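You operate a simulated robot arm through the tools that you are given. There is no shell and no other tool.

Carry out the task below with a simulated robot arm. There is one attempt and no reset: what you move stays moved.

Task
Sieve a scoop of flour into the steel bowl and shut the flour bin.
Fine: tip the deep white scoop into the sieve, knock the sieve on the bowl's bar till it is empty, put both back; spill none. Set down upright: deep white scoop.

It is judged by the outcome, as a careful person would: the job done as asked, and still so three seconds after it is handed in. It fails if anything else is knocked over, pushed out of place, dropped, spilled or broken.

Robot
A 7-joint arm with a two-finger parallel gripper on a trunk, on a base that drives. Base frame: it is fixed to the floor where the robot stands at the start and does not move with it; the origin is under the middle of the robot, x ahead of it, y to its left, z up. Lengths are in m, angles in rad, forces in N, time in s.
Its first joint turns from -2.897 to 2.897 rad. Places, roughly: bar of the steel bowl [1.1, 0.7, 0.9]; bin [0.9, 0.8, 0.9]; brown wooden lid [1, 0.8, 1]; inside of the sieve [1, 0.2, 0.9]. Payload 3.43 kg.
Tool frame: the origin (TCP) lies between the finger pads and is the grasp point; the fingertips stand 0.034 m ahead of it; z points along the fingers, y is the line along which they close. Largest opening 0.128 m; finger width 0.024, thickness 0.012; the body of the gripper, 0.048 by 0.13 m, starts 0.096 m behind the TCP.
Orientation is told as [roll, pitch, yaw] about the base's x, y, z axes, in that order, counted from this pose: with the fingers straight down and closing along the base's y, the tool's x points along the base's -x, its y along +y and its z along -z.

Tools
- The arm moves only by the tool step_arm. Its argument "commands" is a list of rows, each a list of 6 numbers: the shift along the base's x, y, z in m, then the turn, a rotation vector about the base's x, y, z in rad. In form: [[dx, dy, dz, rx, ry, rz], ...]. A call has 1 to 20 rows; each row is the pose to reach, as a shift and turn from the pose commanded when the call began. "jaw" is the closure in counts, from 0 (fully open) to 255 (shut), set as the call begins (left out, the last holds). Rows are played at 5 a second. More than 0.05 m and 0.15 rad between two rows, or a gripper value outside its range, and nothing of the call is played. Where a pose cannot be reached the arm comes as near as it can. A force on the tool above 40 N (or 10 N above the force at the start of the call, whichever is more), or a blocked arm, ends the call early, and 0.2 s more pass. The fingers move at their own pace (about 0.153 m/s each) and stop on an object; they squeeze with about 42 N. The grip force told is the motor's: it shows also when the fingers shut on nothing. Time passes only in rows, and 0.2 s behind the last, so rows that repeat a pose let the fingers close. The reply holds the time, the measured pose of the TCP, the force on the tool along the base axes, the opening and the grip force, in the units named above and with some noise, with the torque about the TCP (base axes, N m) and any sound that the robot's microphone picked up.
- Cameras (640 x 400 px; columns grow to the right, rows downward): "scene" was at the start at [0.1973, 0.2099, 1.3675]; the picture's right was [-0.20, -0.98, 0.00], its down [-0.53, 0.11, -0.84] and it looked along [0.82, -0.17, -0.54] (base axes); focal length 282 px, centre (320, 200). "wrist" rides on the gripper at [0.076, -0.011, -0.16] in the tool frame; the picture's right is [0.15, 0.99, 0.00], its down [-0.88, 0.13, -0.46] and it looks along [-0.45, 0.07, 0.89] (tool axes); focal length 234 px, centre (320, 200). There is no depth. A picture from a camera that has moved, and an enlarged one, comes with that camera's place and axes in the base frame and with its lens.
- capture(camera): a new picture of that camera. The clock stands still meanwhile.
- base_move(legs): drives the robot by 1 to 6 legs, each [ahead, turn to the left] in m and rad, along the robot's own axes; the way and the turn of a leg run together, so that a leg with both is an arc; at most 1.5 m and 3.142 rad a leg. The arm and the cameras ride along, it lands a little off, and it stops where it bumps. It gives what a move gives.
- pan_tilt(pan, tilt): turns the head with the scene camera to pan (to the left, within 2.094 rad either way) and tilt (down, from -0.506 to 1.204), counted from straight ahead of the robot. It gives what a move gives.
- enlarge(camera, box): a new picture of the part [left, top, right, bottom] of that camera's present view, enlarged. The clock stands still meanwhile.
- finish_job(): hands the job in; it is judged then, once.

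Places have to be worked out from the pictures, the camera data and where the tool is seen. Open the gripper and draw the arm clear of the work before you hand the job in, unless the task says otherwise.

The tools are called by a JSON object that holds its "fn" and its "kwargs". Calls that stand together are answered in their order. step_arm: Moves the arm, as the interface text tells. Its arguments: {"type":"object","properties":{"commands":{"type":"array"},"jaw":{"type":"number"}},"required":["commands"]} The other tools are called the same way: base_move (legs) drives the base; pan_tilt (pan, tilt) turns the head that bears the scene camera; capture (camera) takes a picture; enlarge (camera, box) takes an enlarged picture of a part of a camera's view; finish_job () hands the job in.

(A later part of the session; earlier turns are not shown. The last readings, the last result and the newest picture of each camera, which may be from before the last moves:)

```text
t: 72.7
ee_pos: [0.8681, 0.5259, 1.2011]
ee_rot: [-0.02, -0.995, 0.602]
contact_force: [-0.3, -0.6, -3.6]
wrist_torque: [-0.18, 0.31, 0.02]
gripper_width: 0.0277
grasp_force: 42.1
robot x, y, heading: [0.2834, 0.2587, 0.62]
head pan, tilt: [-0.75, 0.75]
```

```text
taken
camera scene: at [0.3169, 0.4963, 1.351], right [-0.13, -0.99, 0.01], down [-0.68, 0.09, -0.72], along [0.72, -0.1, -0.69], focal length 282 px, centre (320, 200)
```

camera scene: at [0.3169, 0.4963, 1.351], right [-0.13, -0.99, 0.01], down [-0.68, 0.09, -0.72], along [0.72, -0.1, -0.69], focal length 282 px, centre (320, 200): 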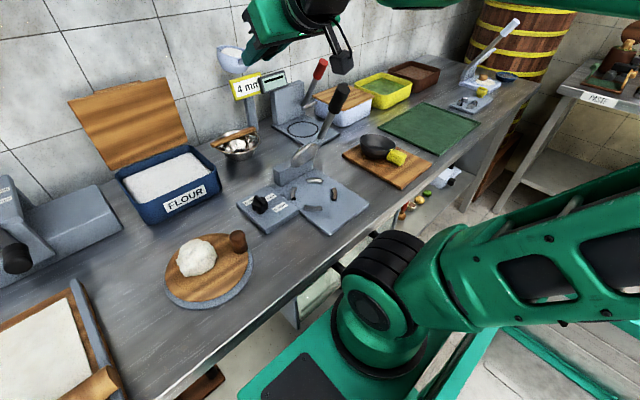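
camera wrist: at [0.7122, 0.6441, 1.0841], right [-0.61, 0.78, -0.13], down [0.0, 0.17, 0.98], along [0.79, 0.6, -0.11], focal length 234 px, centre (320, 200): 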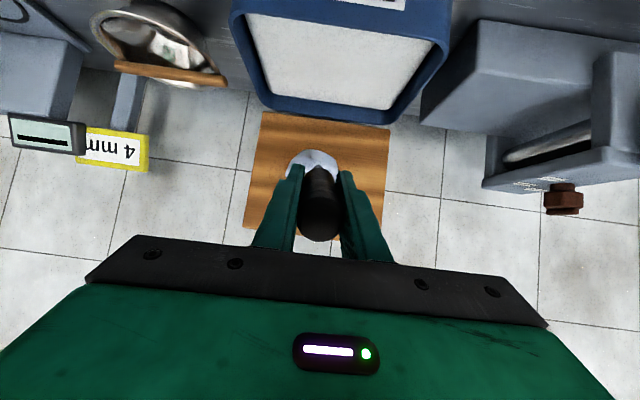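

Sieve rim centre ≈(1.014, 0.221, 0.89). I carry the full scoop at z=1.20 over the press to in front of the sieve, keeping it level.

{"fn": "step_arm", "kwargs": {"commands": [[0.006, -0.03, 0, 0, 0, 0], [0.012, -0.065, 0, 0, 0, 0], [0.018, -0.1, 0, 0, 0, 0], [0.024, -0.135, 0, 0, 0, 0], [0.03, -0.17, 0, 0, 0, 0], [0.036, -0.205, 0, 0, 0, 0], [0.042, -0.24, 0, 0, 0, 0], [0.048, -0.275, 0, 0, 0, 0], [0.053, -0.31, 0, 0, 0, 0], [0.058, -0.345, -0.01, 0, 0, 0], [0.061, -0.37, -0.03, 0, 0, 0], [0.061, -0.385, -0.06, 0, 0, 0], [0.061, -0.385, -0.09, 0, 0, 0], [0.061, -0.385, -0.12, 0, 0, 0]]}}

{"fn": "capture", "kwargs": {"camera": "scene"}}

{"fn": "capture", "kwargs": {"camera": "wrist"}}

```text
t: 75.7
ee_pos: [0.9274, 0.1407, 1.0791]
ee_rot: [-0.021, -0.995, 0.605]
contact_force: [-0.1, 0.6, -2.9]
wrist_torque: [-0.18, 0.28, 0.04]
gripper_width: 0.0278
grasp_force: 41.6
robot x, y, heading: [0.2844, 0.252, 0.618]
head pan, tilt: [-0.75, 0.75]
```

```text
taken
camera scene: at [0.3168, 0.4962, 1.351], right [-0.13, -0.99, 0.01], down [-0.68, 0.09, -0.72], along [0.72, -0.1, -0.69], focal length 282 px, centre (320, 200)
```

scene: 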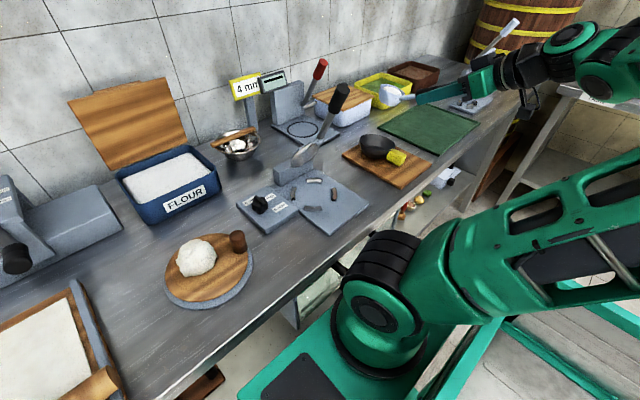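

```text
taken
camera wrist: at [0.7875, 0.0342, 1.103], right [-0.61, 0.78, -0.14], down [0.0, 0.17, 0.98], along [0.79, 0.6, -0.11], focal length 234 px, centre (320, 200)
```

wrist: 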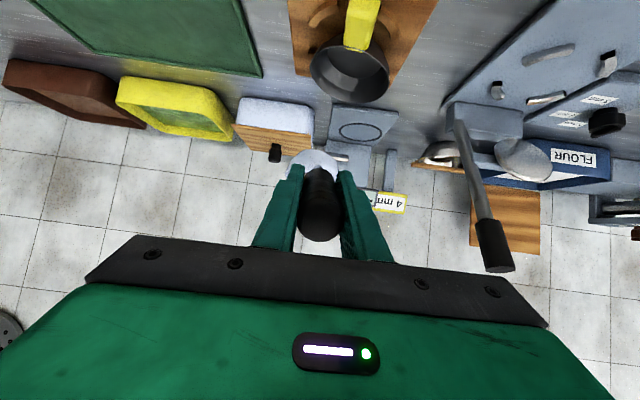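

The sieve lies just ahead-left below the cup. I lower to z≈1.02 with a slight shift so that the spill side comes over the sieve centre.

{"fn": "step_arm", "kwargs": {"commands": [[0.004, 0.004, -0.015, 0, 0, 0], [0.009, 0.009, -0.03, 0, 0, 0], [0.013, 0.0127, -0.045, 0, 0, 0], [0.013, 0.0127, -0.059, 0, 0, 0], [0.013, 0.0127, -0.059, 0, 0, 0]]}}

{"fn": "capture", "kwargs": {"camera": "wrist"}}

{"fn": "enlarge", "kwargs": {"camera": "scene", "box": [330, 80, 490, 180]}}

```text
t: 76.9
ee_pos: [0.9408, 0.1527, 1.0228]
ee_rot: [-0.023, -0.994, 0.603]
contact_force: [0.4, -0.3, -3.1]
wrist_torque: [-0.22, 0.33, 0.02]
gripper_width: 0.0276
grasp_force: 42.0
robot x, y, heading: [0.2808, 0.2525, 0.615]
head pan, tilt: [-0.75, 0.75]
```

```text
taken
camera wrist: at [0.8014, 0.0465, 1.0456], right [-0.61, 0.78, -0.13], down [0.0, 0.17, 0.98], along [0.79, 0.6, -0.11], focal length 234 px, centre (320, 200)
```

wrist: 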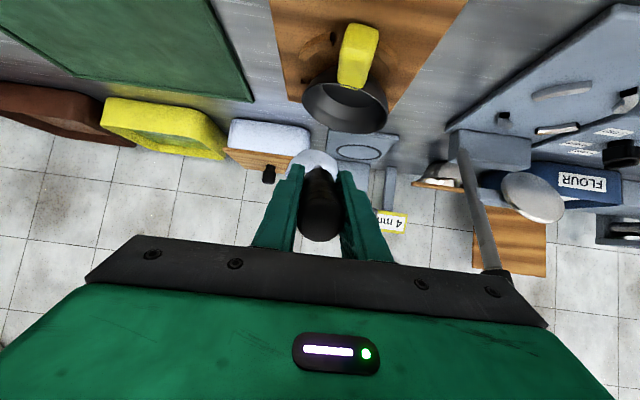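

```text
4.00 times, centred on (410, 130) of scene
camera zoom: at [0.3169, 0.4961, 1.351], right [-0.13, -0.99, 0.01], down [-0.68, 0.09, -0.72], along [0.72, -0.1, -0.69], focal length 1128 px, centre (-40, 480)
```

zoom: 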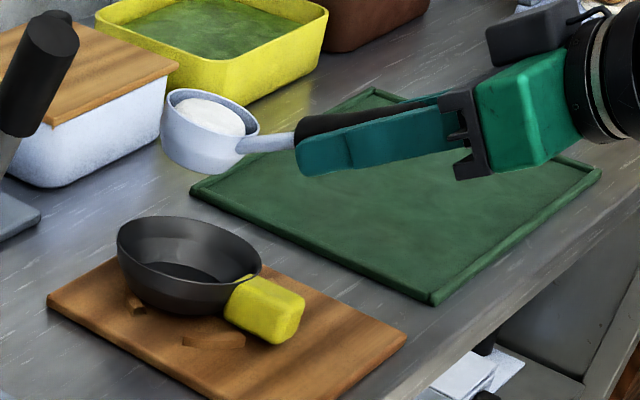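

Projection confirms the cup is above the sieve, offset as planned. I begin rolling the cup to the left (toward the sieve centre) and check that the wrist can follow.

{"fn": "step_arm", "kwargs": {"commands": [[0, 0, 0, -0.1, -0.0692, 0.079], [0, 0, 0, -0.2001, -0.1383, 0.1579], [0, 0, 0, -0.3002, -0.2075, 0.2369], [0, 0, 0, -0.4002, -0.2767, 0.3158]]}}

{"fn": "enlarge", "kwargs": {"camera": "scene", "box": [330, 80, 490, 180]}}

```text
t: 77.9
ee_pos: [0.9416, 0.1525, 1.0218]
ee_rot: [-0.724, -0.776, 1.484]
contact_force: [0.5, 0.0, -2.5]
wrist_torque: [-0.15, 0.23, 0.0]
gripper_width: 0.0275
grasp_force: 41.3
robot x, y, heading: [0.2853, 0.2575, 0.619]
head pan, tilt: [-0.75, 0.75]
```

```text
4.00 times, centred on (410, 130) of scene
camera zoom: at [0.3169, 0.4962, 1.351], right [-0.13, -0.99, 0.01], down [-0.68, 0.09, -0.72], along [0.72, -0.1, -0.69], focal length 1128 px, centre (-40, 480)
```

zoom: 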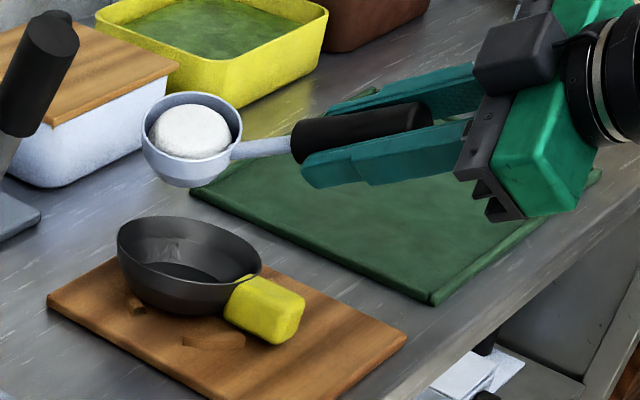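

Rolling works; flour stays in so far. Continue rolling.

{"fn": "step_arm", "kwargs": {"commands": [[0, 0, 0, -0.1, -0.0692, 0.079], [0, 0, 0, -0.2001, -0.1383, 0.1579], [0, 0, 0, -0.3002, -0.2075, 0.2369], [0, 0, 0, -0.4002, -0.2767, 0.3158], [0, 0, 0, -0.5003, -0.3458, 0.3948]]}}

{"fn": "enlarge", "kwargs": {"camera": "scene", "box": [330, 80, 490, 180]}}

```text
t: 79.1
ee_pos: [0.9415, 0.1548, 1.0214]
ee_rot: [-1.001, -0.22, 2.028]
contact_force: [0.5, 0.1, -3.3]
wrist_torque: [-0.26, 0.2, 0.01]
gripper_width: 0.0276
grasp_force: 41.5
robot x, y, heading: [0.2806, 0.2545, 0.616]
head pan, tilt: [-0.75, 0.75]
```

```text
4.00 times, centred on (410, 130) of scene
camera zoom: at [0.3169, 0.4962, 1.351], right [-0.13, -0.99, 0.01], down [-0.68, 0.09, -0.72], along [0.72, -0.1, -0.69], focal length 1128 px, centre (-40, 480)
```

zoom: 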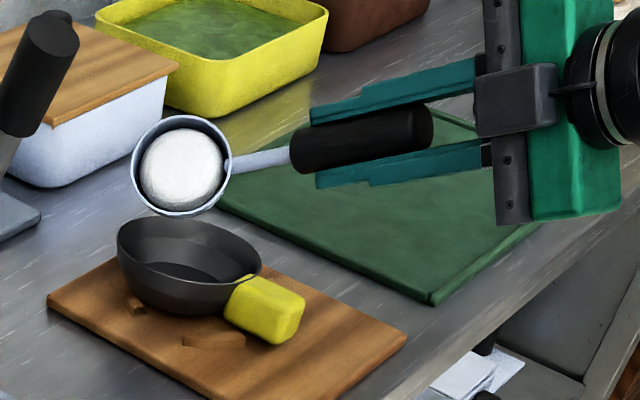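

About 61° tilt, flour still held, lip over the sieve. Continue.

{"fn": "step_arm", "kwargs": {"commands": [[0, 0, 0, -0.1, -0.0692, 0.079], [0, 0, 0, -0.2001, -0.1383, 0.1579], [0, 0, 0, -0.3002, -0.2075, 0.2369]]}}

{"fn": "enlarge", "kwargs": {"camera": "scene", "box": [330, 80, 490, 180]}}

```text
t: 79.9
ee_pos: [0.9409, 0.1521, 1.0227]
ee_rot: [-1.01, 0.142, 2.269]
contact_force: [-0.5, -0.1, -4.0]
wrist_torque: [-0.21, 0.22, 0.0]
gripper_width: 0.0278
grasp_force: 41.7
robot x, y, heading: [0.2801, 0.2528, 0.617]
head pan, tilt: [-0.75, 0.75]
```

```text
4.00 times, centred on (410, 130) of scene
camera zoom: at [0.3169, 0.4962, 1.351], right [-0.13, -0.99, 0.01], down [-0.68, 0.09, -0.72], along [0.72, -0.1, -0.69], focal length 1128 px, centre (-40, 480)
```

zoom: 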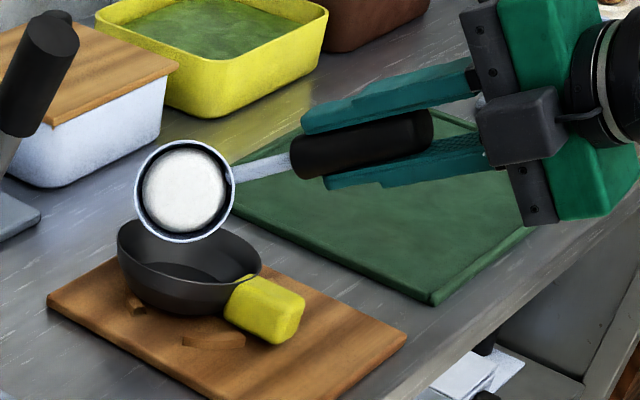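

About 80° now, flour still in the cup. Continue past 90°.

{"fn": "step_arm", "kwargs": {"commands": [[0, 0, 0, -0.1, -0.0692, 0.079], [0, 0, 0, -0.2001, -0.1383, 0.1579], [0, 0, 0, -0.3002, -0.2075, 0.2369], [0, 0, 0, -0.3002, -0.2075, 0.2369]]}}

{"fn": "enlarge", "kwargs": {"camera": "scene", "box": [330, 80, 490, 180]}}

```text
t: 80.9
ee_pos: [0.9614, 0.154, 1.0784]
ee_rot: [-0.923, 0.486, 2.535]
contact_force: [-2.1, 0.7, -1.8]
wrist_torque: [-0.29, 0.17, -0.05]
gripper_width: 0.0273
grasp_force: 42.2
out of reach, approached as far as the arm can: row 2, 3, 4
robot x, y, heading: [0.2869, 0.2545, 0.616]
head pan, tilt: [-0.75, 0.75]
```

```text
4.00 times, centred on (410, 130) of scene
camera zoom: at [0.316, 0.4965, 1.351], right [-0.13, -0.99, 0.01], down [-0.68, 0.09, -0.72], along [0.72, -0.1, -0.69], focal length 1128 px, centre (-40, 480)
```

zoom: 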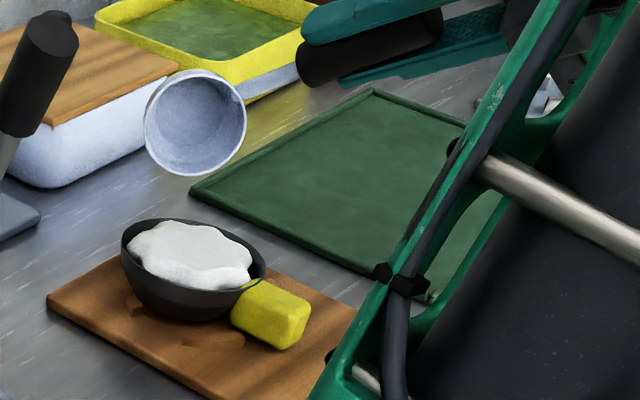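

The flour is in the sieve and the cup is empty; the arm drifted a bit at its limit. I roll back while rising slightly.

{"fn": "step_arm", "kwargs": {"commands": [[0, 0, 0.04, 0.1, 0.0692, -0.079], [0, 0, 0.05, 0.2001, 0.1383, -0.1579], [0, 0, 0.06, 0.3002, 0.2075, -0.2369]]}}

{"fn": "enlarge", "kwargs": {"camera": "scene", "box": [330, 80, 490, 180]}}

```text
t: 81.7
ee_pos: [0.9617, 0.1535, 1.1374]
ee_rot: [-1.01, 0.139, 2.269]
contact_force: [-0.6, 1.0, -3.5]
wrist_torque: [-0.28, 0.22, -0.03]
gripper_width: 0.0276
grasp_force: 42.5
robot x, y, heading: [0.2859, 0.2529, 0.618]
head pan, tilt: [-0.75, 0.75]
```

```text
4.00 times, centred on (410, 130) of scene
camera zoom: at [0.3172, 0.4963, 1.351], right [-0.13, -0.99, 0.01], down [-0.68, 0.09, -0.72], along [0.72, -0.1, -0.69], focal length 1128 px, centre (-40, 480)
```

zoom: 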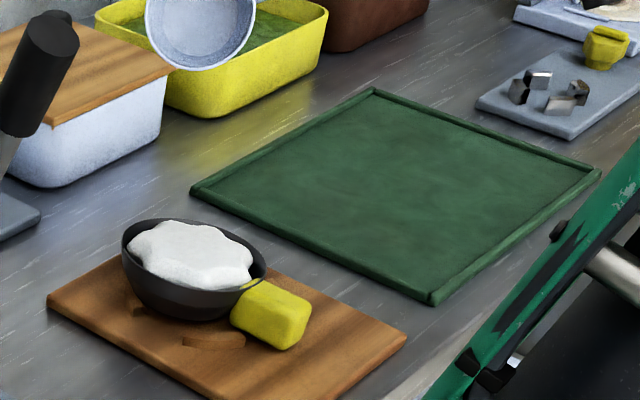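

Back to the earlier roll, cup empty, nothing spilled. Roll the rest of the way to level.

{"fn": "step_arm", "kwargs": {"commands": [[0, 0, 0, 0.1, 0.0692, -0.079], [0, 0, 0, 0.2001, 0.1383, -0.1579], [0, 0, 0, 0.3002, 0.2075, -0.2369], [0, 0, 0, 0.4002, 0.2767, -0.3158], [0, 0, 0, 0.5003, 0.3458, -0.3948], [0, 0, 0, 0.6003, 0.415, -0.4737], [0, 0, 0, 0.7004, 0.4842, -0.5527], [0, 0, 0, 0.8004, 0.5533, -0.6316], [0, 0, 0, 0.9005, 0.6225, -0.7106], [0, 0, 0, 1.0005, 0.6917, -0.7895], [0, 0, 0, 1.1006, 0.7608, -0.8685], [0, 0, 0, 1.2006, 0.83, -0.9474]]}}

{"fn": "capture", "kwargs": {"camera": "scene"}}

```text
t: 84.3
ee_pos: [0.9613, 0.1528, 1.1379]
ee_rot: [-0.017, -0.993, 0.599]
contact_force: [0.1, 0.6, -3.2]
wrist_torque: [-0.21, 0.27, 0.02]
gripper_width: 0.0275
grasp_force: 42.1
robot x, y, heading: [0.2852, 0.2508, 0.617]
head pan, tilt: [-0.75, 0.75]
```

```text
taken
camera scene: at [0.3169, 0.4961, 1.351], right [-0.13, -0.99, 0.01], down [-0.68, 0.09, -0.72], along [0.72, -0.1, -0.69], focal length 282 px, centre (320, 200)
```

scene: 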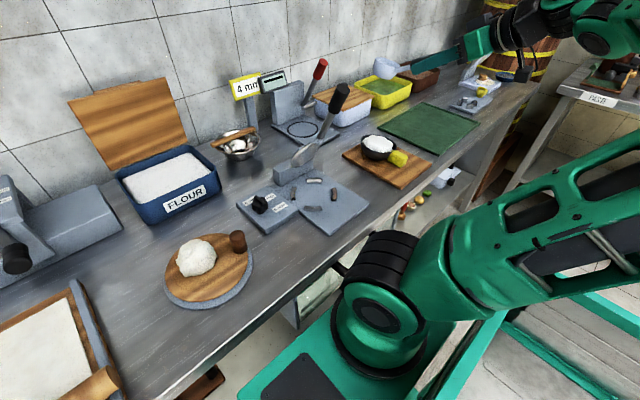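

Now to above the scoop's place on the green board.

{"fn": "step_arm", "kwargs": {"commands": [[0.025, -0.035, 0, 0, 0, 0], [0.05, -0.07, 0, 0, 0, 0], [0.075, -0.105, 0, 0, 0, 0], [0.1, -0.145, 0, 0, 0, 0], [0.127, -0.183, 0, 0, 0, 0.008], [0.127, -0.183, -0.03, 0, 0, 0.008], [0.127, -0.183, -0.06, 0, 0, 0.008], [0.127, -0.183, -0.09, 0, 0, 0.008], [0.127, -0.183, -0.12, 0, 0, 0.008], [0.127, -0.183, -0.15, 0, 0, 0.008], [0.127, -0.183, -0.175, 0, 0, 0.008]]}}

{"fn": "enlarge", "kwargs": {"camera": "scene", "box": [370, 60, 530, 160]}}

```text
t: 86.7
ee_pos: [1.0879, -0.0303, 0.9604]
ee_rot: [-0.024, -0.994, 0.612]
contact_force: [0.1, -0.2, -2.9]
wrist_torque: [-0.17, 0.24, -0.01]
gripper_width: 0.0274
grasp_force: 42.3
robot x, y, heading: [0.2794, 0.2543, 0.618]
head pan, tilt: [-0.75, 0.75]
```

```text
4.00 times, centred on (450, 110) of scene
camera zoom: at [0.3169, 0.4962, 1.351], right [-0.13, -0.99, 0.01], down [-0.68, 0.09, -0.72], along [0.72, -0.1, -0.69], focal length 1128 px, centre (-200, 560)
```

zoom: 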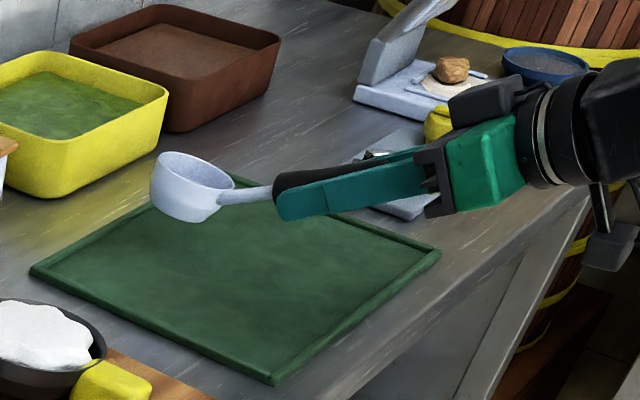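

27 mm above its rest height. Lower gently.

{"fn": "step_arm", "kwargs": {"commands": [[0, 0, -0.008, 0, 0, 0], [0, 0, -0.015, 0, 0, 0], [0, 0, -0.02, 0, 0, 0], [0, 0, -0.024, 0, 0, 0], [0, 0, -0.027, 0, 0, 0]]}}

{"fn": "enlarge", "kwargs": {"camera": "scene", "box": [370, 60, 530, 160]}}

```text
t: 87.9
ee_pos: [1.0892, -0.0293, 0.9351]
ee_rot: [-0.021, -0.995, 0.613]
contact_force: [0.0, 0.1, -3.4]
wrist_torque: [-0.21, 0.25, 0.03]
gripper_width: 0.0276
grasp_force: 41.7
robot x, y, heading: [0.2787, 0.2515, 0.618]
head pan, tilt: [-0.75, 0.75]
```

```text
4.00 times, centred on (450, 110) of scene
camera zoom: at [0.317, 0.4961, 1.351], right [-0.13, -0.99, 0.01], down [-0.68, 0.09, -0.72], along [0.72, -0.1, -0.69], focal length 1128 px, centre (-200, 560)
```

zoom: 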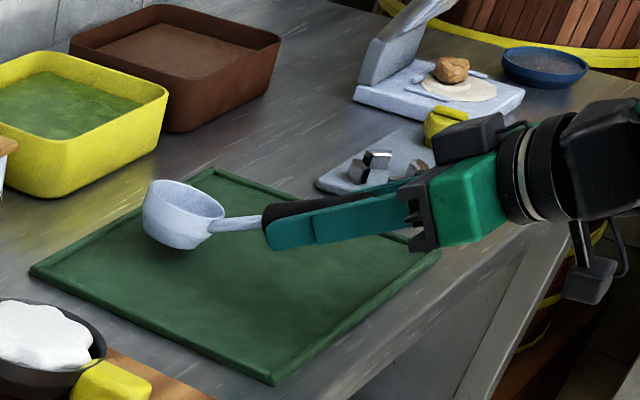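

Not touching yet by the force reading. Lower in 1.5 mm steps.

{"fn": "step_arm", "kwargs": {"commands": [[0, 0, -0.0015, 0, 0, 0], [0, 0, -0.003, 0, 0, 0]]}}

{"fn": "step_arm", "kwargs": {"commands": [[0, 0, -0.0015, 0, 0, 0], [0, 0, -0.003, 0, 0, 0]]}}

```text
t: 88.5
ee_pos: [1.0884, -0.0294, 0.9328]
ee_rot: [-0.02, -0.996, 0.612]
contact_force: [-0.4, 0.5, -2.6]
wrist_torque: [-0.17, 0.31, 0.01]
gripper_width: 0.0276
grasp_force: 42.2
robot x, y, heading: [0.2825, 0.2596, 0.614]
head pan, tilt: [-0.75, 0.75]
```

```text
t: 89.1
ee_pos: [1.0882, -0.0297, 0.9291]
ee_rot: [-0.02, -0.995, 0.611]
contact_force: [0.8, 0.4, -3.3]
wrist_torque: [-0.24, 0.28, 0.01]
gripper_width: 0.0276
grasp_force: 41.9
robot x, y, heading: [0.2845, 0.2548, 0.618]
head pan, tilt: [-0.75, 0.75]
```

Still no contact; continue down carefully.

{"fn": "step_arm", "kwargs": {"commands": [[0, 0, -0.002, 0, 0, 0], [0, 0, -0.004, 0, 0, 0]]}}

{"fn": "step_arm", "kwargs": {"commands": [[0, 0, -0.002, 0, 0, 0], [0, 0, -0.004, 0, 0, 0]]}}

{"fn": "enlarge", "kwargs": {"camera": "scene", "box": [390, 90, 454, 130]}}

```text
t: 89.7
ee_pos: [1.0893, -0.0296, 0.9281]
ee_rot: [-0.025, -0.997, 0.617]
contact_force: [-2.9, -0.4, 6.6]
wrist_torque: [0.07, -0.5, -0.01]
gripper_width: 0.0276
grasp_force: 42.1
robot x, y, heading: [0.281, 0.2559, 0.616]
head pan, tilt: [-0.75, 0.75]
```

```text
t: 90.3
ee_pos: [1.0878, -0.0293, 0.9228]
ee_rot: [-0.031, -0.995, 0.618]
contact_force: [-6.9, -3.2, 20.5]
wrist_torque: [0.35, -1.37, -0.08]
gripper_width: 0.0279
grasp_force: 42.2
robot x, y, heading: [0.2823, 0.2559, 0.612]
head pan, tilt: [-0.75, 0.75]
```

```text
10.00 times, centred on (422, 110) of scene
camera zoom: at [0.3163, 0.497, 1.3509], right [-0.13, -0.99, 0.01], down [-0.68, 0.09, -0.72], along [0.72, -0.1, -0.69], focal length 2819 px, centre (-700, 1100)
```

zoom: 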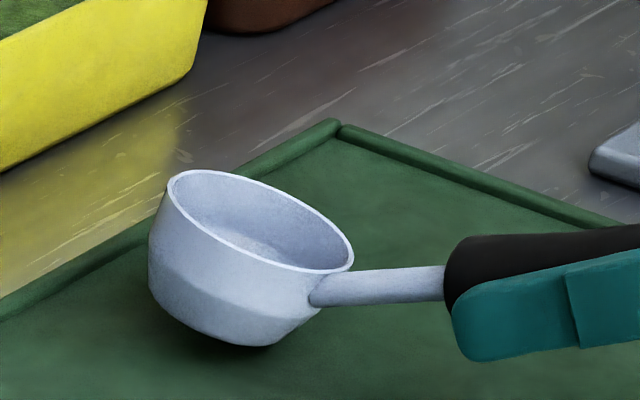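

Contact at about z=0.927. I relieve by 3 mm, then open the fingers gently.

{"fn": "step_arm", "kwargs": {"commands": [[0, 0, 0.0015, 0, 0, 0], [0, 0, 0.003, 0, 0, 0]]}}

{"fn": "step_arm", "kwargs": {"commands": [[0, 0, 0, 0, 0, 0], [0, 0, 0, 0, 0, 0], [0, 0, 0, 0, 0, 0]], "jaw": 150}}

{"fn": "enlarge", "kwargs": {"camera": "scene", "box": [390, 80, 486, 140]}}

```text
t: 90.9
ee_pos: [1.0888, -0.0279, 0.9242]
ee_rot: [-0.02, -0.992, 0.611]
contact_force: [2.4, -1.7, 5.5]
wrist_torque: [-0.07, -0.64, -0.21]
gripper_width: 0.0278
grasp_force: 42.4
robot x, y, heading: [0.2835, 0.254, 0.613]
head pan, tilt: [-0.75, 0.75]
```

```text
t: 91.7
ee_pos: [1.0895, -0.0284, 0.925]
ee_rot: [-0.021, -0.993, 0.61]
contact_force: [0.5, 0.4, 0.4]
wrist_torque: [-0.01, 0.06, -0.03]
gripper_width: 0.0526
grasp_force: 0.1
robot x, y, heading: [0.2771, 0.254, 0.619]
head pan, tilt: [-0.75, 0.75]
```

```text
6.67 times, centred on (438, 110) of scene
camera zoom: at [0.3174, 0.4974, 1.3508], right [-0.13, -0.99, 0.01], down [-0.68, 0.09, -0.72], along [0.72, -0.1, -0.69], focal length 1879 px, centre (-467, 800)
```

zoom: 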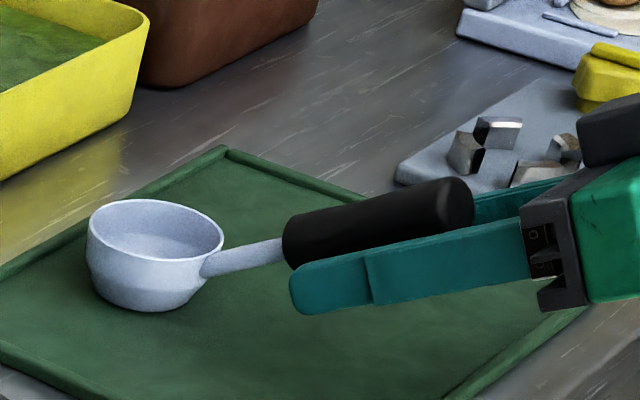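

The scoop stands upright. Open fully and withdraw back along the handle axis, then up.

{"fn": "step_arm", "kwargs": {"commands": [[0, 0, 0, 0, 0, 0], [0, 0, 0, 0, 0, 0], [-0.02, -0.014, 0.014, 0, 0, 0], [-0.04, -0.028, 0.028, 0, 0, 0], [-0.06, -0.042, 0.042, 0, 0, 0], [-0.08, -0.056, 0.056, 0, 0, 0], [-0.1, -0.065, 0.08, 0, 0, 0], [-0.1, -0.065, 0.12, 0, 0, 0], [-0.1, -0.065, 0.16, 0, 0, 0], [-0.1, -0.065, 0.2, 0, 0, 0]], "jaw": 0}}

{"fn": "capture", "kwargs": {"camera": "scene"}}

{"fn": "enlarge", "kwargs": {"camera": "scene", "box": [330, 80, 490, 180]}}

```text
t: 93.9
ee_pos: [0.9885, -0.0955, 1.1253]
ee_rot: [-0.02, -0.996, 0.609]
contact_force: [-0.8, 0.4, -0.4]
wrist_torque: [0.04, -0.01, -0.01]
gripper_width: 0.128
grasp_force: 0.0
robot x, y, heading: [0.2825, 0.2484, 0.62]
head pan, tilt: [-0.75, 0.75]
```

```text
taken
camera scene: at [0.3168, 0.4959, 1.3511], right [-0.13, -0.99, 0.01], down [-0.68, 0.09, -0.72], along [0.72, -0.1, -0.69], focal length 282 px, centre (320, 200)
```

scene: 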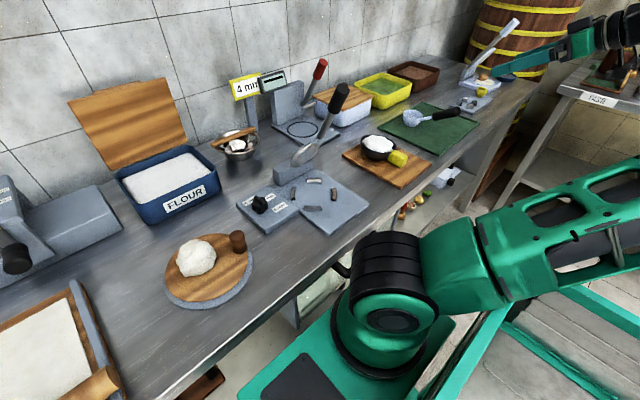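

```text
4.00 times, centred on (410, 130) of scene
camera zoom: at [0.3168, 0.4959, 1.3511], right [-0.13, -0.99, 0.01], down [-0.68, 0.09, -0.72], along [0.72, -0.1, -0.69], focal length 1128 px, centre (-40, 480)
```

zoom: 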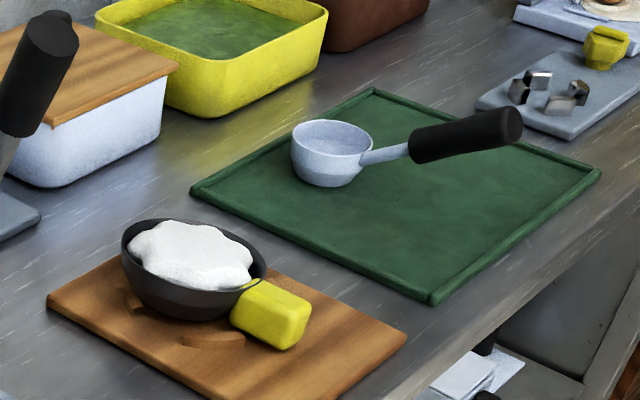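

The scoop is back upright in its place and the sieve holds all the flour. Next I turn the tool straight down and go above the sieve's yellow handle for a close look.

{"fn": "step_arm", "kwargs": {"commands": [[0, 0.03, 0, -0.0814, 0.1167, 0], [-0.004, 0.07, 0, -0.1628, 0.2334, 0], [-0.008, 0.11, 0, -0.2442, 0.3501, 0], [-0.013, 0.15, 0, -0.3256, 0.4668, 0], [-0.02, 0.19, 0, -0.407, 0.5835, 0], [-0.026, 0.23, 0, -0.4884, 0.7002, 0], [-0.0315, 0.27, 0, -0.57, 0.817, 0], [-0.0315, 0.28, 0, -0.57, 0.817, 0]]}}

{"fn": "capture", "kwargs": {"camera": "wrist"}}

{"fn": "capture", "kwargs": {"camera": "scene"}}

```text
t: 95.7
ee_pos: [0.9616, 0.1819, 1.1246]
ee_rot: [-0.019, 0.006, 0.61]
contact_force: [1.4, 1.1, 0.2]
wrist_torque: [-0.1, 0.01, -0.02]
gripper_width: 0.1279
grasp_force: 0.0
robot x, y, heading: [0.2798, 0.2537, 0.619]
head pan, tilt: [-0.75, 0.75]
```

```text
taken
camera wrist: at [0.9057, 0.1343, 1.2857], right [-0.69, 0.73, -0.02], down [0.64, 0.62, 0.45], along [0.34, 0.3, -0.89], focal length 234 px, centre (320, 200)
```

wrist: 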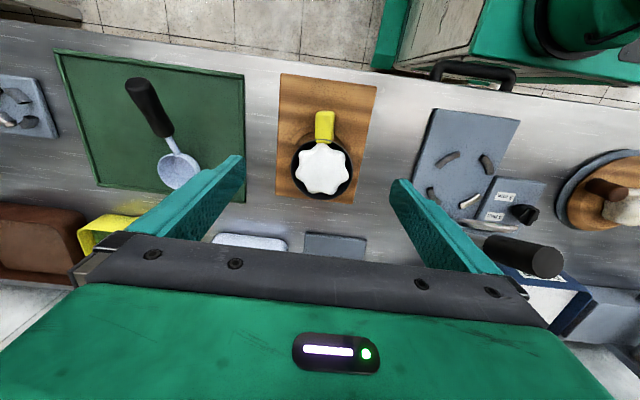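

```text
taken
camera scene: at [0.317, 0.4966, 1.3509], right [-0.13, -0.99, 0.01], down [-0.68, 0.09, -0.72], along [0.72, -0.1, -0.69], focal length 282 px, centre (320, 200)
```

scene: 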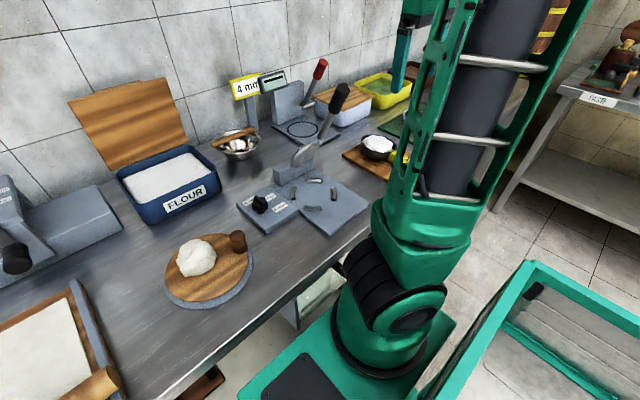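

Good view from above. I enlarge the sieve and handle.

{"fn": "enlarge", "kwargs": {"camera": "wrist", "box": [256, 95, 384, 175]}}

{"fn": "enlarge", "kwargs": {"camera": "wrist", "box": [256, 130, 384, 210]}}

```text
5.00 times, centred on (320, 135) of wrist
camera zoom: at [0.9057, 0.1343, 1.2857], right [-0.69, 0.73, -0.02], down [0.64, 0.62, 0.45], along [0.34, 0.3, -0.89], focal length 1171 px, centre (320, 525)
```

zoom: 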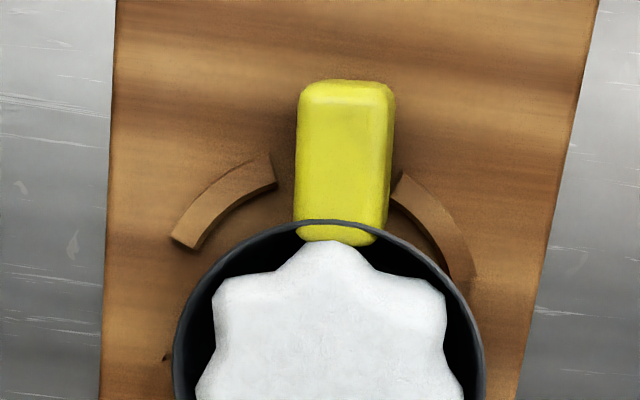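

```text
5.00 times, centred on (320, 170) of wrist
camera zoom: at [0.9057, 0.1343, 1.2857], right [-0.69, 0.73, -0.02], down [0.64, 0.62, 0.45], along [0.34, 0.3, -0.89], focal length 1171 px, centre (320, 350)
```

zoom: 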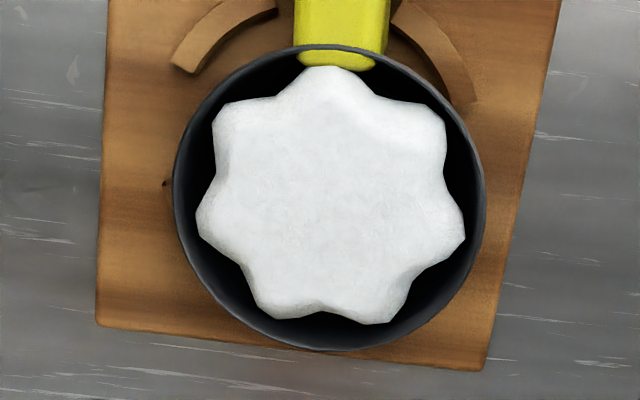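

The yellow handle's grip point is ≈(0.9475, 0.1755), top z≈0.90, pointing inward at azimuth ≈40°. I align yaw to 0.70, shift and descend to z=0.97 for a check.

{"fn": "step_arm", "kwargs": {"commands": [[-0.007, -0.003, -0.02, 0.0156, 0.0109, 0.045], [-0.0141, -0.0064, -0.05, 0.0156, 0.0109, 0.09], [-0.0141, -0.0064, -0.09, 0.0156, 0.0109, 0.09], [-0.0141, -0.0064, -0.125, 0.0156, 0.0109, 0.09], [-0.0141, -0.0064, -0.155, 0.0156, 0.0109, 0.09], [-0.0141, -0.0064, -0.155, 0.0156, 0.0109, 0.09]]}}

{"fn": "capture", "kwargs": {"camera": "wrist"}}

{"fn": "enlarge", "kwargs": {"camera": "scene", "box": [330, 90, 490, 190]}}

```text
t: 97.1
ee_pos: [0.9441, 0.1796, 0.9677]
ee_rot: [-0.001, 0.005, 0.702]
contact_force: [0.4, 0.1, 0.2]
wrist_torque: [0.03, 0.02, -0.02]
gripper_width: 0.128
grasp_force: 0.1
robot x, y, heading: [0.2786, 0.256, 0.619]
head pan, tilt: [-0.75, 0.75]
```

```text
taken
camera wrist: at [0.8933, 0.1222, 1.1274], right [-0.75, 0.66, 0.0], down [0.59, 0.67, 0.45], along [0.3, 0.34, -0.89], focal length 234 px, centre (320, 200)
```

wrist: 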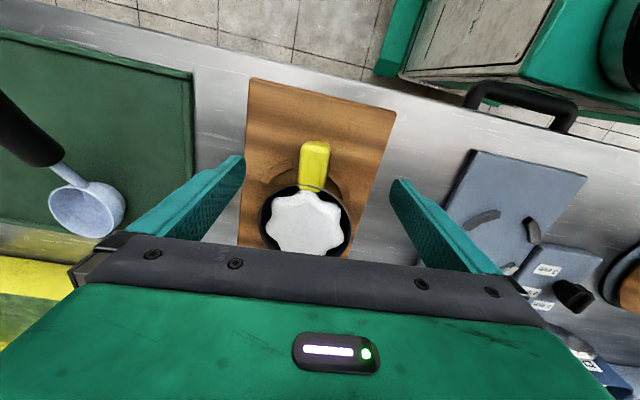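

```text
4.00 times, centred on (410, 140) of scene
camera zoom: at [0.3169, 0.4962, 1.351], right [-0.13, -0.99, 0.01], down [-0.68, 0.09, -0.72], along [0.72, -0.1, -0.69], focal length 1128 px, centre (-40, 440)
```

zoom: 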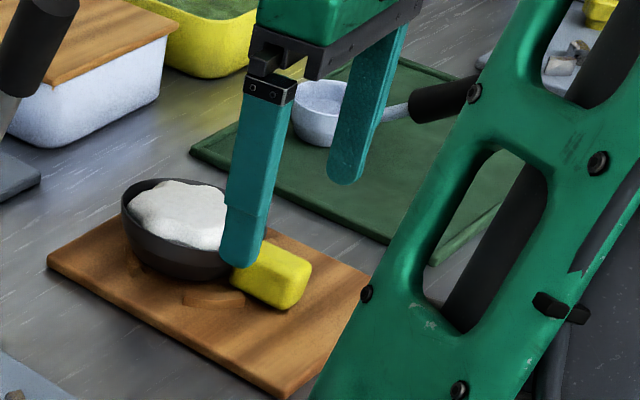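

I zoom in on the wrist view to verify lateral alignment and angle.

{"fn": "enlarge", "kwargs": {"camera": "wrist", "box": [272, 130, 368, 190]}}

```text
6.67 times, centred on (320, 160) of wrist
camera zoom: at [0.8933, 0.1222, 1.1274], right [-0.75, 0.66, 0.0], down [0.59, 0.67, 0.45], along [0.3, 0.34, -0.89], focal length 1561 px, centre (320, 467)
```

zoom: 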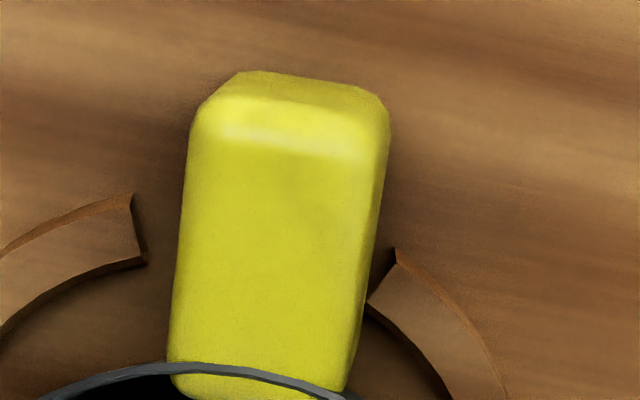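

Yaw is right; the handle lies 6 mm to the side. I correct laterally, move 4 mm outward, descend to z=0.893 and close.

{"fn": "step_arm", "kwargs": {"commands": [[0.0015, -0.0066, -0.02, 0, 0, 0], [0.0015, -0.0066, -0.04, 0, 0, 0], [0.0015, -0.0066, -0.06, 0, 0, 0], [0.0015, -0.0066, -0.0747, 0, 0, 0], [0.0015, -0.0066, -0.0747, 0, 0, 0]]}}

{"fn": "enlarge", "kwargs": {"camera": "wrist", "box": [224, 140, 416, 260]}}

{"fn": "enlarge", "kwargs": {"camera": "scene", "box": [330, 90, 490, 190]}}

```text
t: 98.3
ee_pos: [0.9384, 0.167, 0.9005]
ee_rot: [-0.002, -0.009, 0.702]
contact_force: [1.3, 0.0, -1.1]
wrist_torque: [-0.02, 0.16, -0.01]
gripper_width: 0.1281
grasp_force: 0.0
robot x, y, heading: [0.2833, 0.2538, 0.613]
head pan, tilt: [-0.75, 0.75]
stopped in row 5: the force on the tool passed its limit at 41 N (the readings are from after the stop); the commanded pose is now the measured one
```

```text
3.33 times, centred on (320, 200) of wrist
camera zoom: at [0.8854, 0.1087, 1.06], right [-0.75, 0.66, 0.0], down [0.58, 0.67, 0.46], along [0.31, 0.35, -0.89], focal length 781 px, centre (320, 200)
```

zoom: 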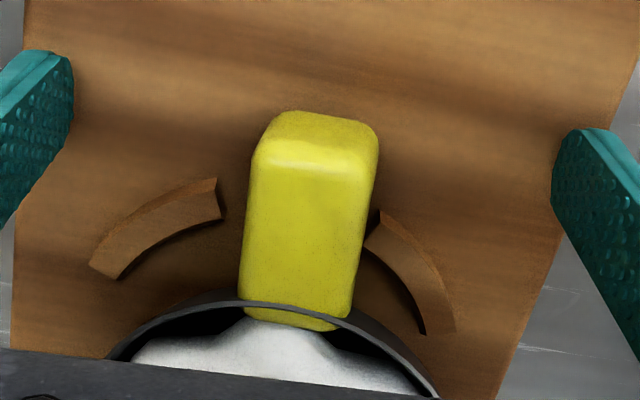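

```text
4.00 times, centred on (410, 140) of scene
camera zoom: at [0.318, 0.4961, 1.351], right [-0.13, -0.99, 0.01], down [-0.68, 0.09, -0.72], along [0.72, -0.1, -0.69], focal length 1128 px, centre (-40, 440)
```

zoom: 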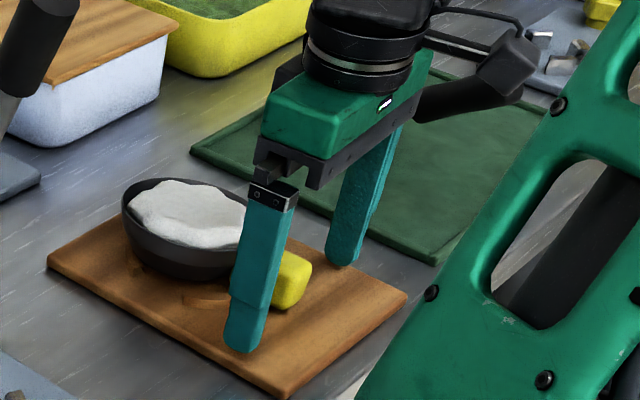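

The fingertips just touched the board (its top is ≈0.86), and the arm sprang back to z=0.90, where the handle is well centred between the pads with tips clear. I close here.

{"fn": "step_arm", "kwargs": {"commands": [[0.002, 0.0015, 0, 0, 0, 0], [0.002, 0.0015, 0, 0, 0, 0], [0.002, 0.0015, 0, 0, 0, 0], [0.002, 0.0015, 0, 0, 0, 0], [0.002, 0.0015, 0, 0, 0, 0]], "jaw": 255}}

{"fn": "enlarge", "kwargs": {"camera": "wrist", "box": [224, 140, 416, 260]}}

{"fn": "enlarge", "kwargs": {"camera": "scene", "box": [330, 90, 490, 190]}}

```text
t: 99.5
ee_pos: [0.9396, 0.1698, 0.9011]
ee_rot: [-0.002, -0.01, 0.701]
contact_force: [-0.8, -0.3, 0.9]
wrist_torque: [0.12, -0.02, 0.05]
gripper_width: 0.0291
grasp_force: 42.1
robot x, y, heading: [0.286, 0.2541, 0.617]
head pan, tilt: [-0.75, 0.75]
```

```text
3.33 times, centred on (320, 200) of wrist
camera zoom: at [0.887, 0.1107, 1.06], right [-0.75, 0.66, 0.0], down [0.58, 0.67, 0.46], along [0.31, 0.35, -0.89], focal length 781 px, centre (320, 200)
```

zoom: 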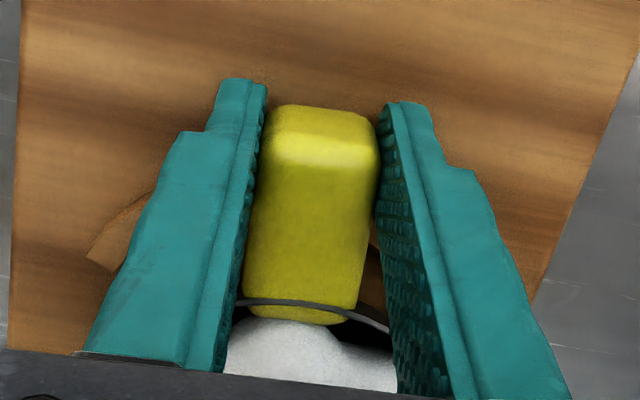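

```text
4.00 times, centred on (410, 140) of scene
camera zoom: at [0.3168, 0.4962, 1.351], right [-0.13, -0.99, 0.01], down [-0.68, 0.09, -0.72], along [0.72, -0.1, -0.69], focal length 1128 px, centre (-40, 440)
```

zoom: 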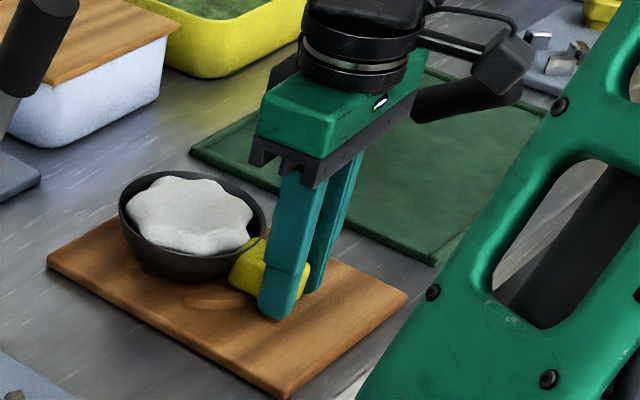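

Gripped (29 mm). I lift by 3 cm as a test.

{"fn": "step_arm", "kwargs": {"commands": [[0, 0, 0.006, 0, 0, 0], [0, 0, 0.014, 0, 0, 0], [0, 0, 0.022, 0, 0, 0], [0, 0, 0.03, 0, 0, 0]]}}

{"fn": "enlarge", "kwargs": {"camera": "scene", "box": [330, 90, 490, 190]}}

```text
t: 100.5
ee_pos: [0.939, 0.1688, 0.9314]
ee_rot: [-0.002, -0.01, 0.702]
contact_force: [-0.1, 0.7, -1.8]
wrist_torque: [-0.08, 0.14, 0.01]
gripper_width: 0.0292
grasp_force: 42.1
robot x, y, heading: [0.2823, 0.2537, 0.615]
head pan, tilt: [-0.75, 0.75]
```

```text
4.00 times, centred on (410, 140) of scene
camera zoom: at [0.317, 0.4962, 1.351], right [-0.13, -0.99, 0.01], down [-0.68, 0.09, -0.72], along [0.72, -0.1, -0.69], focal length 1128 px, centre (-40, 440)
```

zoom: 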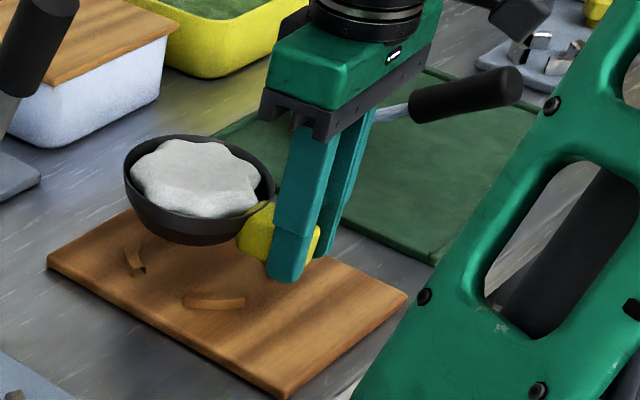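

Lifts level and steady. Raise to z≈1.19 and carry over between the levers to the bowl.

{"fn": "step_arm", "kwargs": {"commands": [[0, 0, 0.03, 0, 0, 0], [0, 0, 0.06, 0, 0, 0], [0, 0, 0.09, 0, 0, 0], [0, 0, 0.12, 0, 0, 0], [0, 0, 0.15, 0, 0, 0], [0, 0, 0.18, 0, 0, 0], [0, 0, 0.21, 0, 0, 0], [0.005, 0.005, 0.235, 0, 0, 0], [0.012, 0.012, 0.255, 0, 0, 0]]}}

{"fn": "capture", "kwargs": {"camera": "scene"}}

```text
t: 102.5
ee_pos: [0.9582, 0.1833, 1.191]
ee_rot: [-0.006, -0.005, 0.708]
contact_force: [1.7, 4.3, -1.4]
wrist_torque: [-0.57, 0.23, 0.03]
gripper_width: 0.0294
grasp_force: 41.8
robot x, y, heading: [0.2843, 0.2485, 0.62]
head pan, tilt: [-0.75, 0.75]
```

```text
taken
camera scene: at [0.3181, 0.4989, 1.3505], right [-0.13, -0.99, 0.01], down [-0.68, 0.08, -0.72], along [0.72, -0.1, -0.69], focal length 282 px, centre (320, 200)
```

scene: 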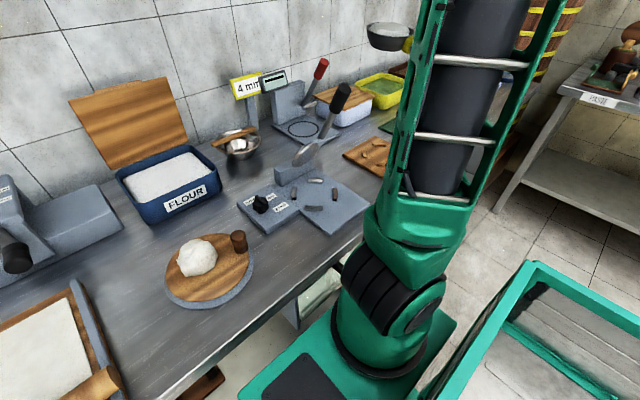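

Now travel left to above the bowl.

{"fn": "step_arm", "kwargs": {"commands": [[0.012, 0.035, 0, 0, 0, 0], [0.022, 0.07, 0, 0, 0, 0], [0.028, 0.105, 0, 0, 0, 0], [0.034, 0.14, 0, 0, 0, 0], [0.038, 0.18, 0, 0, 0, 0], [0.042, 0.22, 0, 0, 0, 0], [0.046, 0.26, 0, 0, 0, 0], [0.05, 0.3, 0, 0, 0, 0], [0.054, 0.34, 0, 0, 0, 0], [0.057, 0.375, 0, 0, 0, 0], [0.057, 0.4, 0, 0, 0, 0]]}}

{"fn": "capture", "kwargs": {"camera": "scene"}}

{"fn": "capture", "kwargs": {"camera": "wrist"}}

```text
t: 105.0
ee_pos: [1.0167, 0.5642, 1.1693]
ee_rot: [0.0, -0.047, 0.704]
contact_force: [-0.1, -0.4, -2.0]
wrist_torque: [-0.03, 0.1, 0.02]
gripper_width: 0.0292
grasp_force: 42.0
out of reach, approached as far as the arm can: row 7, 8, 9, 10, 11
robot x, y, heading: [0.2831, 0.2539, 0.617]
head pan, tilt: [-0.75, 0.75]
```

```text
taken
camera scene: at [0.3177, 0.4964, 1.351], right [-0.14, -0.99, 0.01], down [-0.68, 0.09, -0.72], along [0.72, -0.1, -0.69], focal length 282 px, centre (320, 200)
```

scene: 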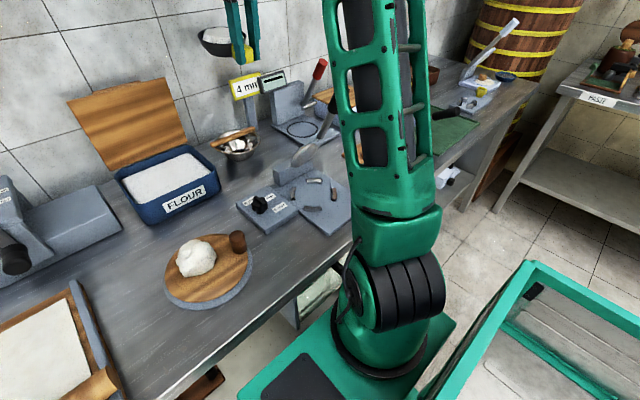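

```text
taken
camera wrist: at [0.9603, 0.5003, 1.326], right [-0.75, 0.66, -0.01], down [0.57, 0.65, 0.5], along [0.33, 0.37, -0.87], focal length 234 px, centre (320, 200)
```

wrist: 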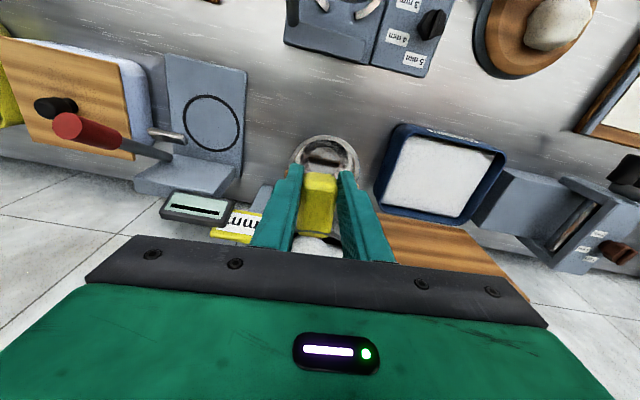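

The height limited the reach; the sieve is level within 3°. I correct the tilt and descend toward the bowl to z≈1.03.

{"fn": "step_arm", "kwargs": {"commands": [[0, 0, -0.025, 0, 0, 0], [0, 0.005, -0.05, -0.015, 0.017, 0], [-0.001, 0.012, -0.08, -0.029, 0.034, 0], [-0.002, 0.02, -0.11, -0.029, 0.034, 0], [-0.002, 0.02, -0.135, -0.029, 0.034, 0], [-0.002, 0.02, -0.14, -0.029, 0.034, 0]]}}

{"fn": "enlarge", "kwargs": {"camera": "scene", "box": [170, 60, 330, 160]}}

{"fn": "capture", "kwargs": {"camera": "wrist"}}

```text
t: 106.3
ee_pos: [1.0116, 0.5867, 1.0278]
ee_rot: [-0.007, 0.036, 0.701]
contact_force: [-0.2, -1.0, -1.4]
wrist_torque: [-0.08, 0.06, 0.04]
gripper_width: 0.0294
grasp_force: 42.3
robot x, y, heading: [0.2825, 0.2568, 0.618]
head pan, tilt: [-0.75, 0.75]
```

```text
4.00 times, centred on (250, 110) of scene
camera zoom: at [0.3171, 0.4963, 1.351], right [-0.13, -0.99, 0.01], down [-0.68, 0.09, -0.72], along [0.72, -0.1, -0.69], focal length 1128 px, centre (600, 560)
```

zoom: 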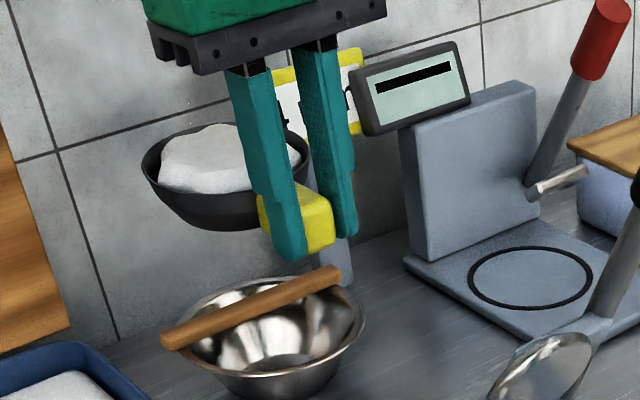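

```text
taken
camera wrist: at [0.9646, 0.5325, 1.1897], right [-0.75, 0.66, 0.0], down [0.6, 0.68, 0.42], along [0.28, 0.32, -0.91], focal length 234 px, centre (320, 200)
```

wrist: 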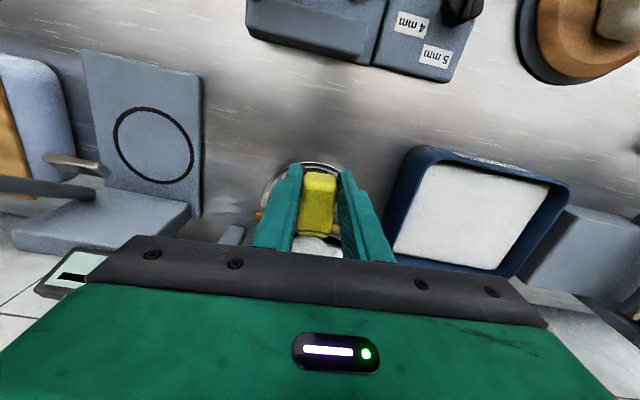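

The sieve is centred over the bowl. I fix the small pitch and lower to just above the bar.

{"fn": "step_arm", "kwargs": {"commands": [[0, 0, -0.015, 0.015, -0.017, 0], [0, 0, -0.03, 0.029, -0.034, 0], [0, 0, -0.045, 0.029, -0.034, 0], [0, 0, -0.05, 0.029, -0.034, 0]]}}

{"fn": "enlarge", "kwargs": {"camera": "scene", "box": [170, 80, 330, 180]}}

```text
t: 107.3
ee_pos: [1.0114, 0.5862, 0.9768]
ee_rot: [-0.004, -0.01, 0.7]
contact_force: [1.0, -0.1, -1.9]
wrist_torque: [-0.06, 0.05, -0.02]
gripper_width: 0.0293
grasp_force: 41.7
robot x, y, heading: [0.2835, 0.2519, 0.617]
head pan, tilt: [-0.75, 0.75]
```

```text
4.00 times, centred on (250, 130) of scene
camera zoom: at [0.317, 0.4962, 1.351], right [-0.13, -0.99, 0.01], down [-0.68, 0.09, -0.72], along [0.72, -0.1, -0.69], focal length 1128 px, centre (600, 480)
```

zoom: 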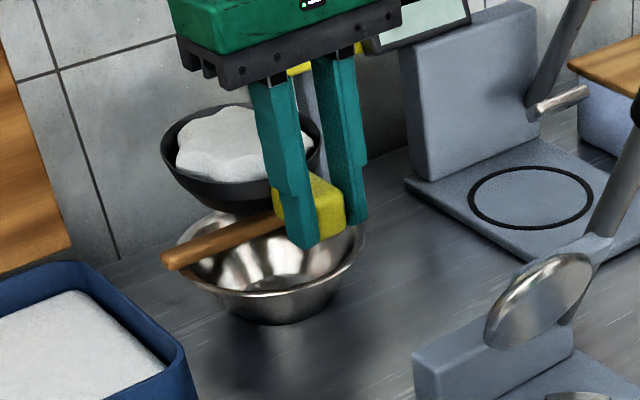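

Just above the bar. I lower in small steps to find the contact height.

{"fn": "step_arm", "kwargs": {"commands": [[0, 0, -0.004, 0, 0, 0], [0, 0, -0.008, 0, 0, 0], [0, 0, -0.012, 0, 0, 0]]}}

{"fn": "step_arm", "kwargs": {"commands": [[0, 0, -0.003, 0, 0, 0], [0, 0, -0.006, 0, 0, 0]]}}

{"fn": "enlarge", "kwargs": {"camera": "scene", "box": [170, 80, 330, 180]}}

```text
t: 108.2
ee_pos: [1.0109, 0.5852, 0.9655]
ee_rot: [-0.004, -0.008, 0.703]
contact_force: [0.6, -0.9, -1.7]
wrist_torque: [-0.07, 0.06, -0.03]
gripper_width: 0.0295
grasp_force: 41.7
robot x, y, heading: [0.2821, 0.2489, 0.615]
head pan, tilt: [-0.75, 0.75]
```

```text
t: 108.8
ee_pos: [1.0118, 0.586, 0.9593]
ee_rot: [-0.003, -0.01, 0.7]
contact_force: [0.5, 0.5, -0.8]
wrist_torque: [-0.09, 0.09, 0.0]
gripper_width: 0.0292
grasp_force: 41.9
robot x, y, heading: [0.2809, 0.2542, 0.613]
head pan, tilt: [-0.75, 0.75]
```

```text
4.00 times, centred on (250, 130) of scene
camera zoom: at [0.317, 0.4962, 1.351], right [-0.13, -0.99, 0.01], down [-0.68, 0.09, -0.72], along [0.72, -0.1, -0.69], focal length 1128 px, centre (600, 480)
```

zoom: 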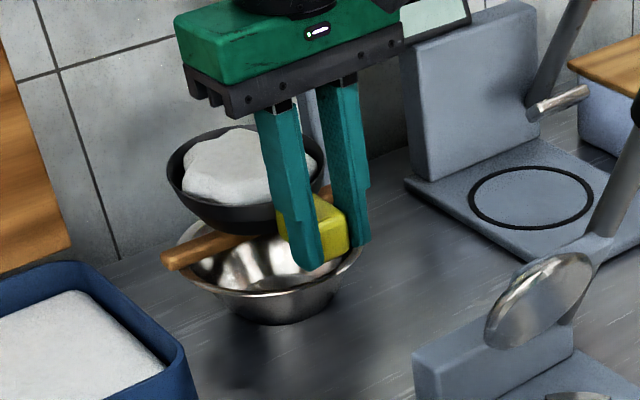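

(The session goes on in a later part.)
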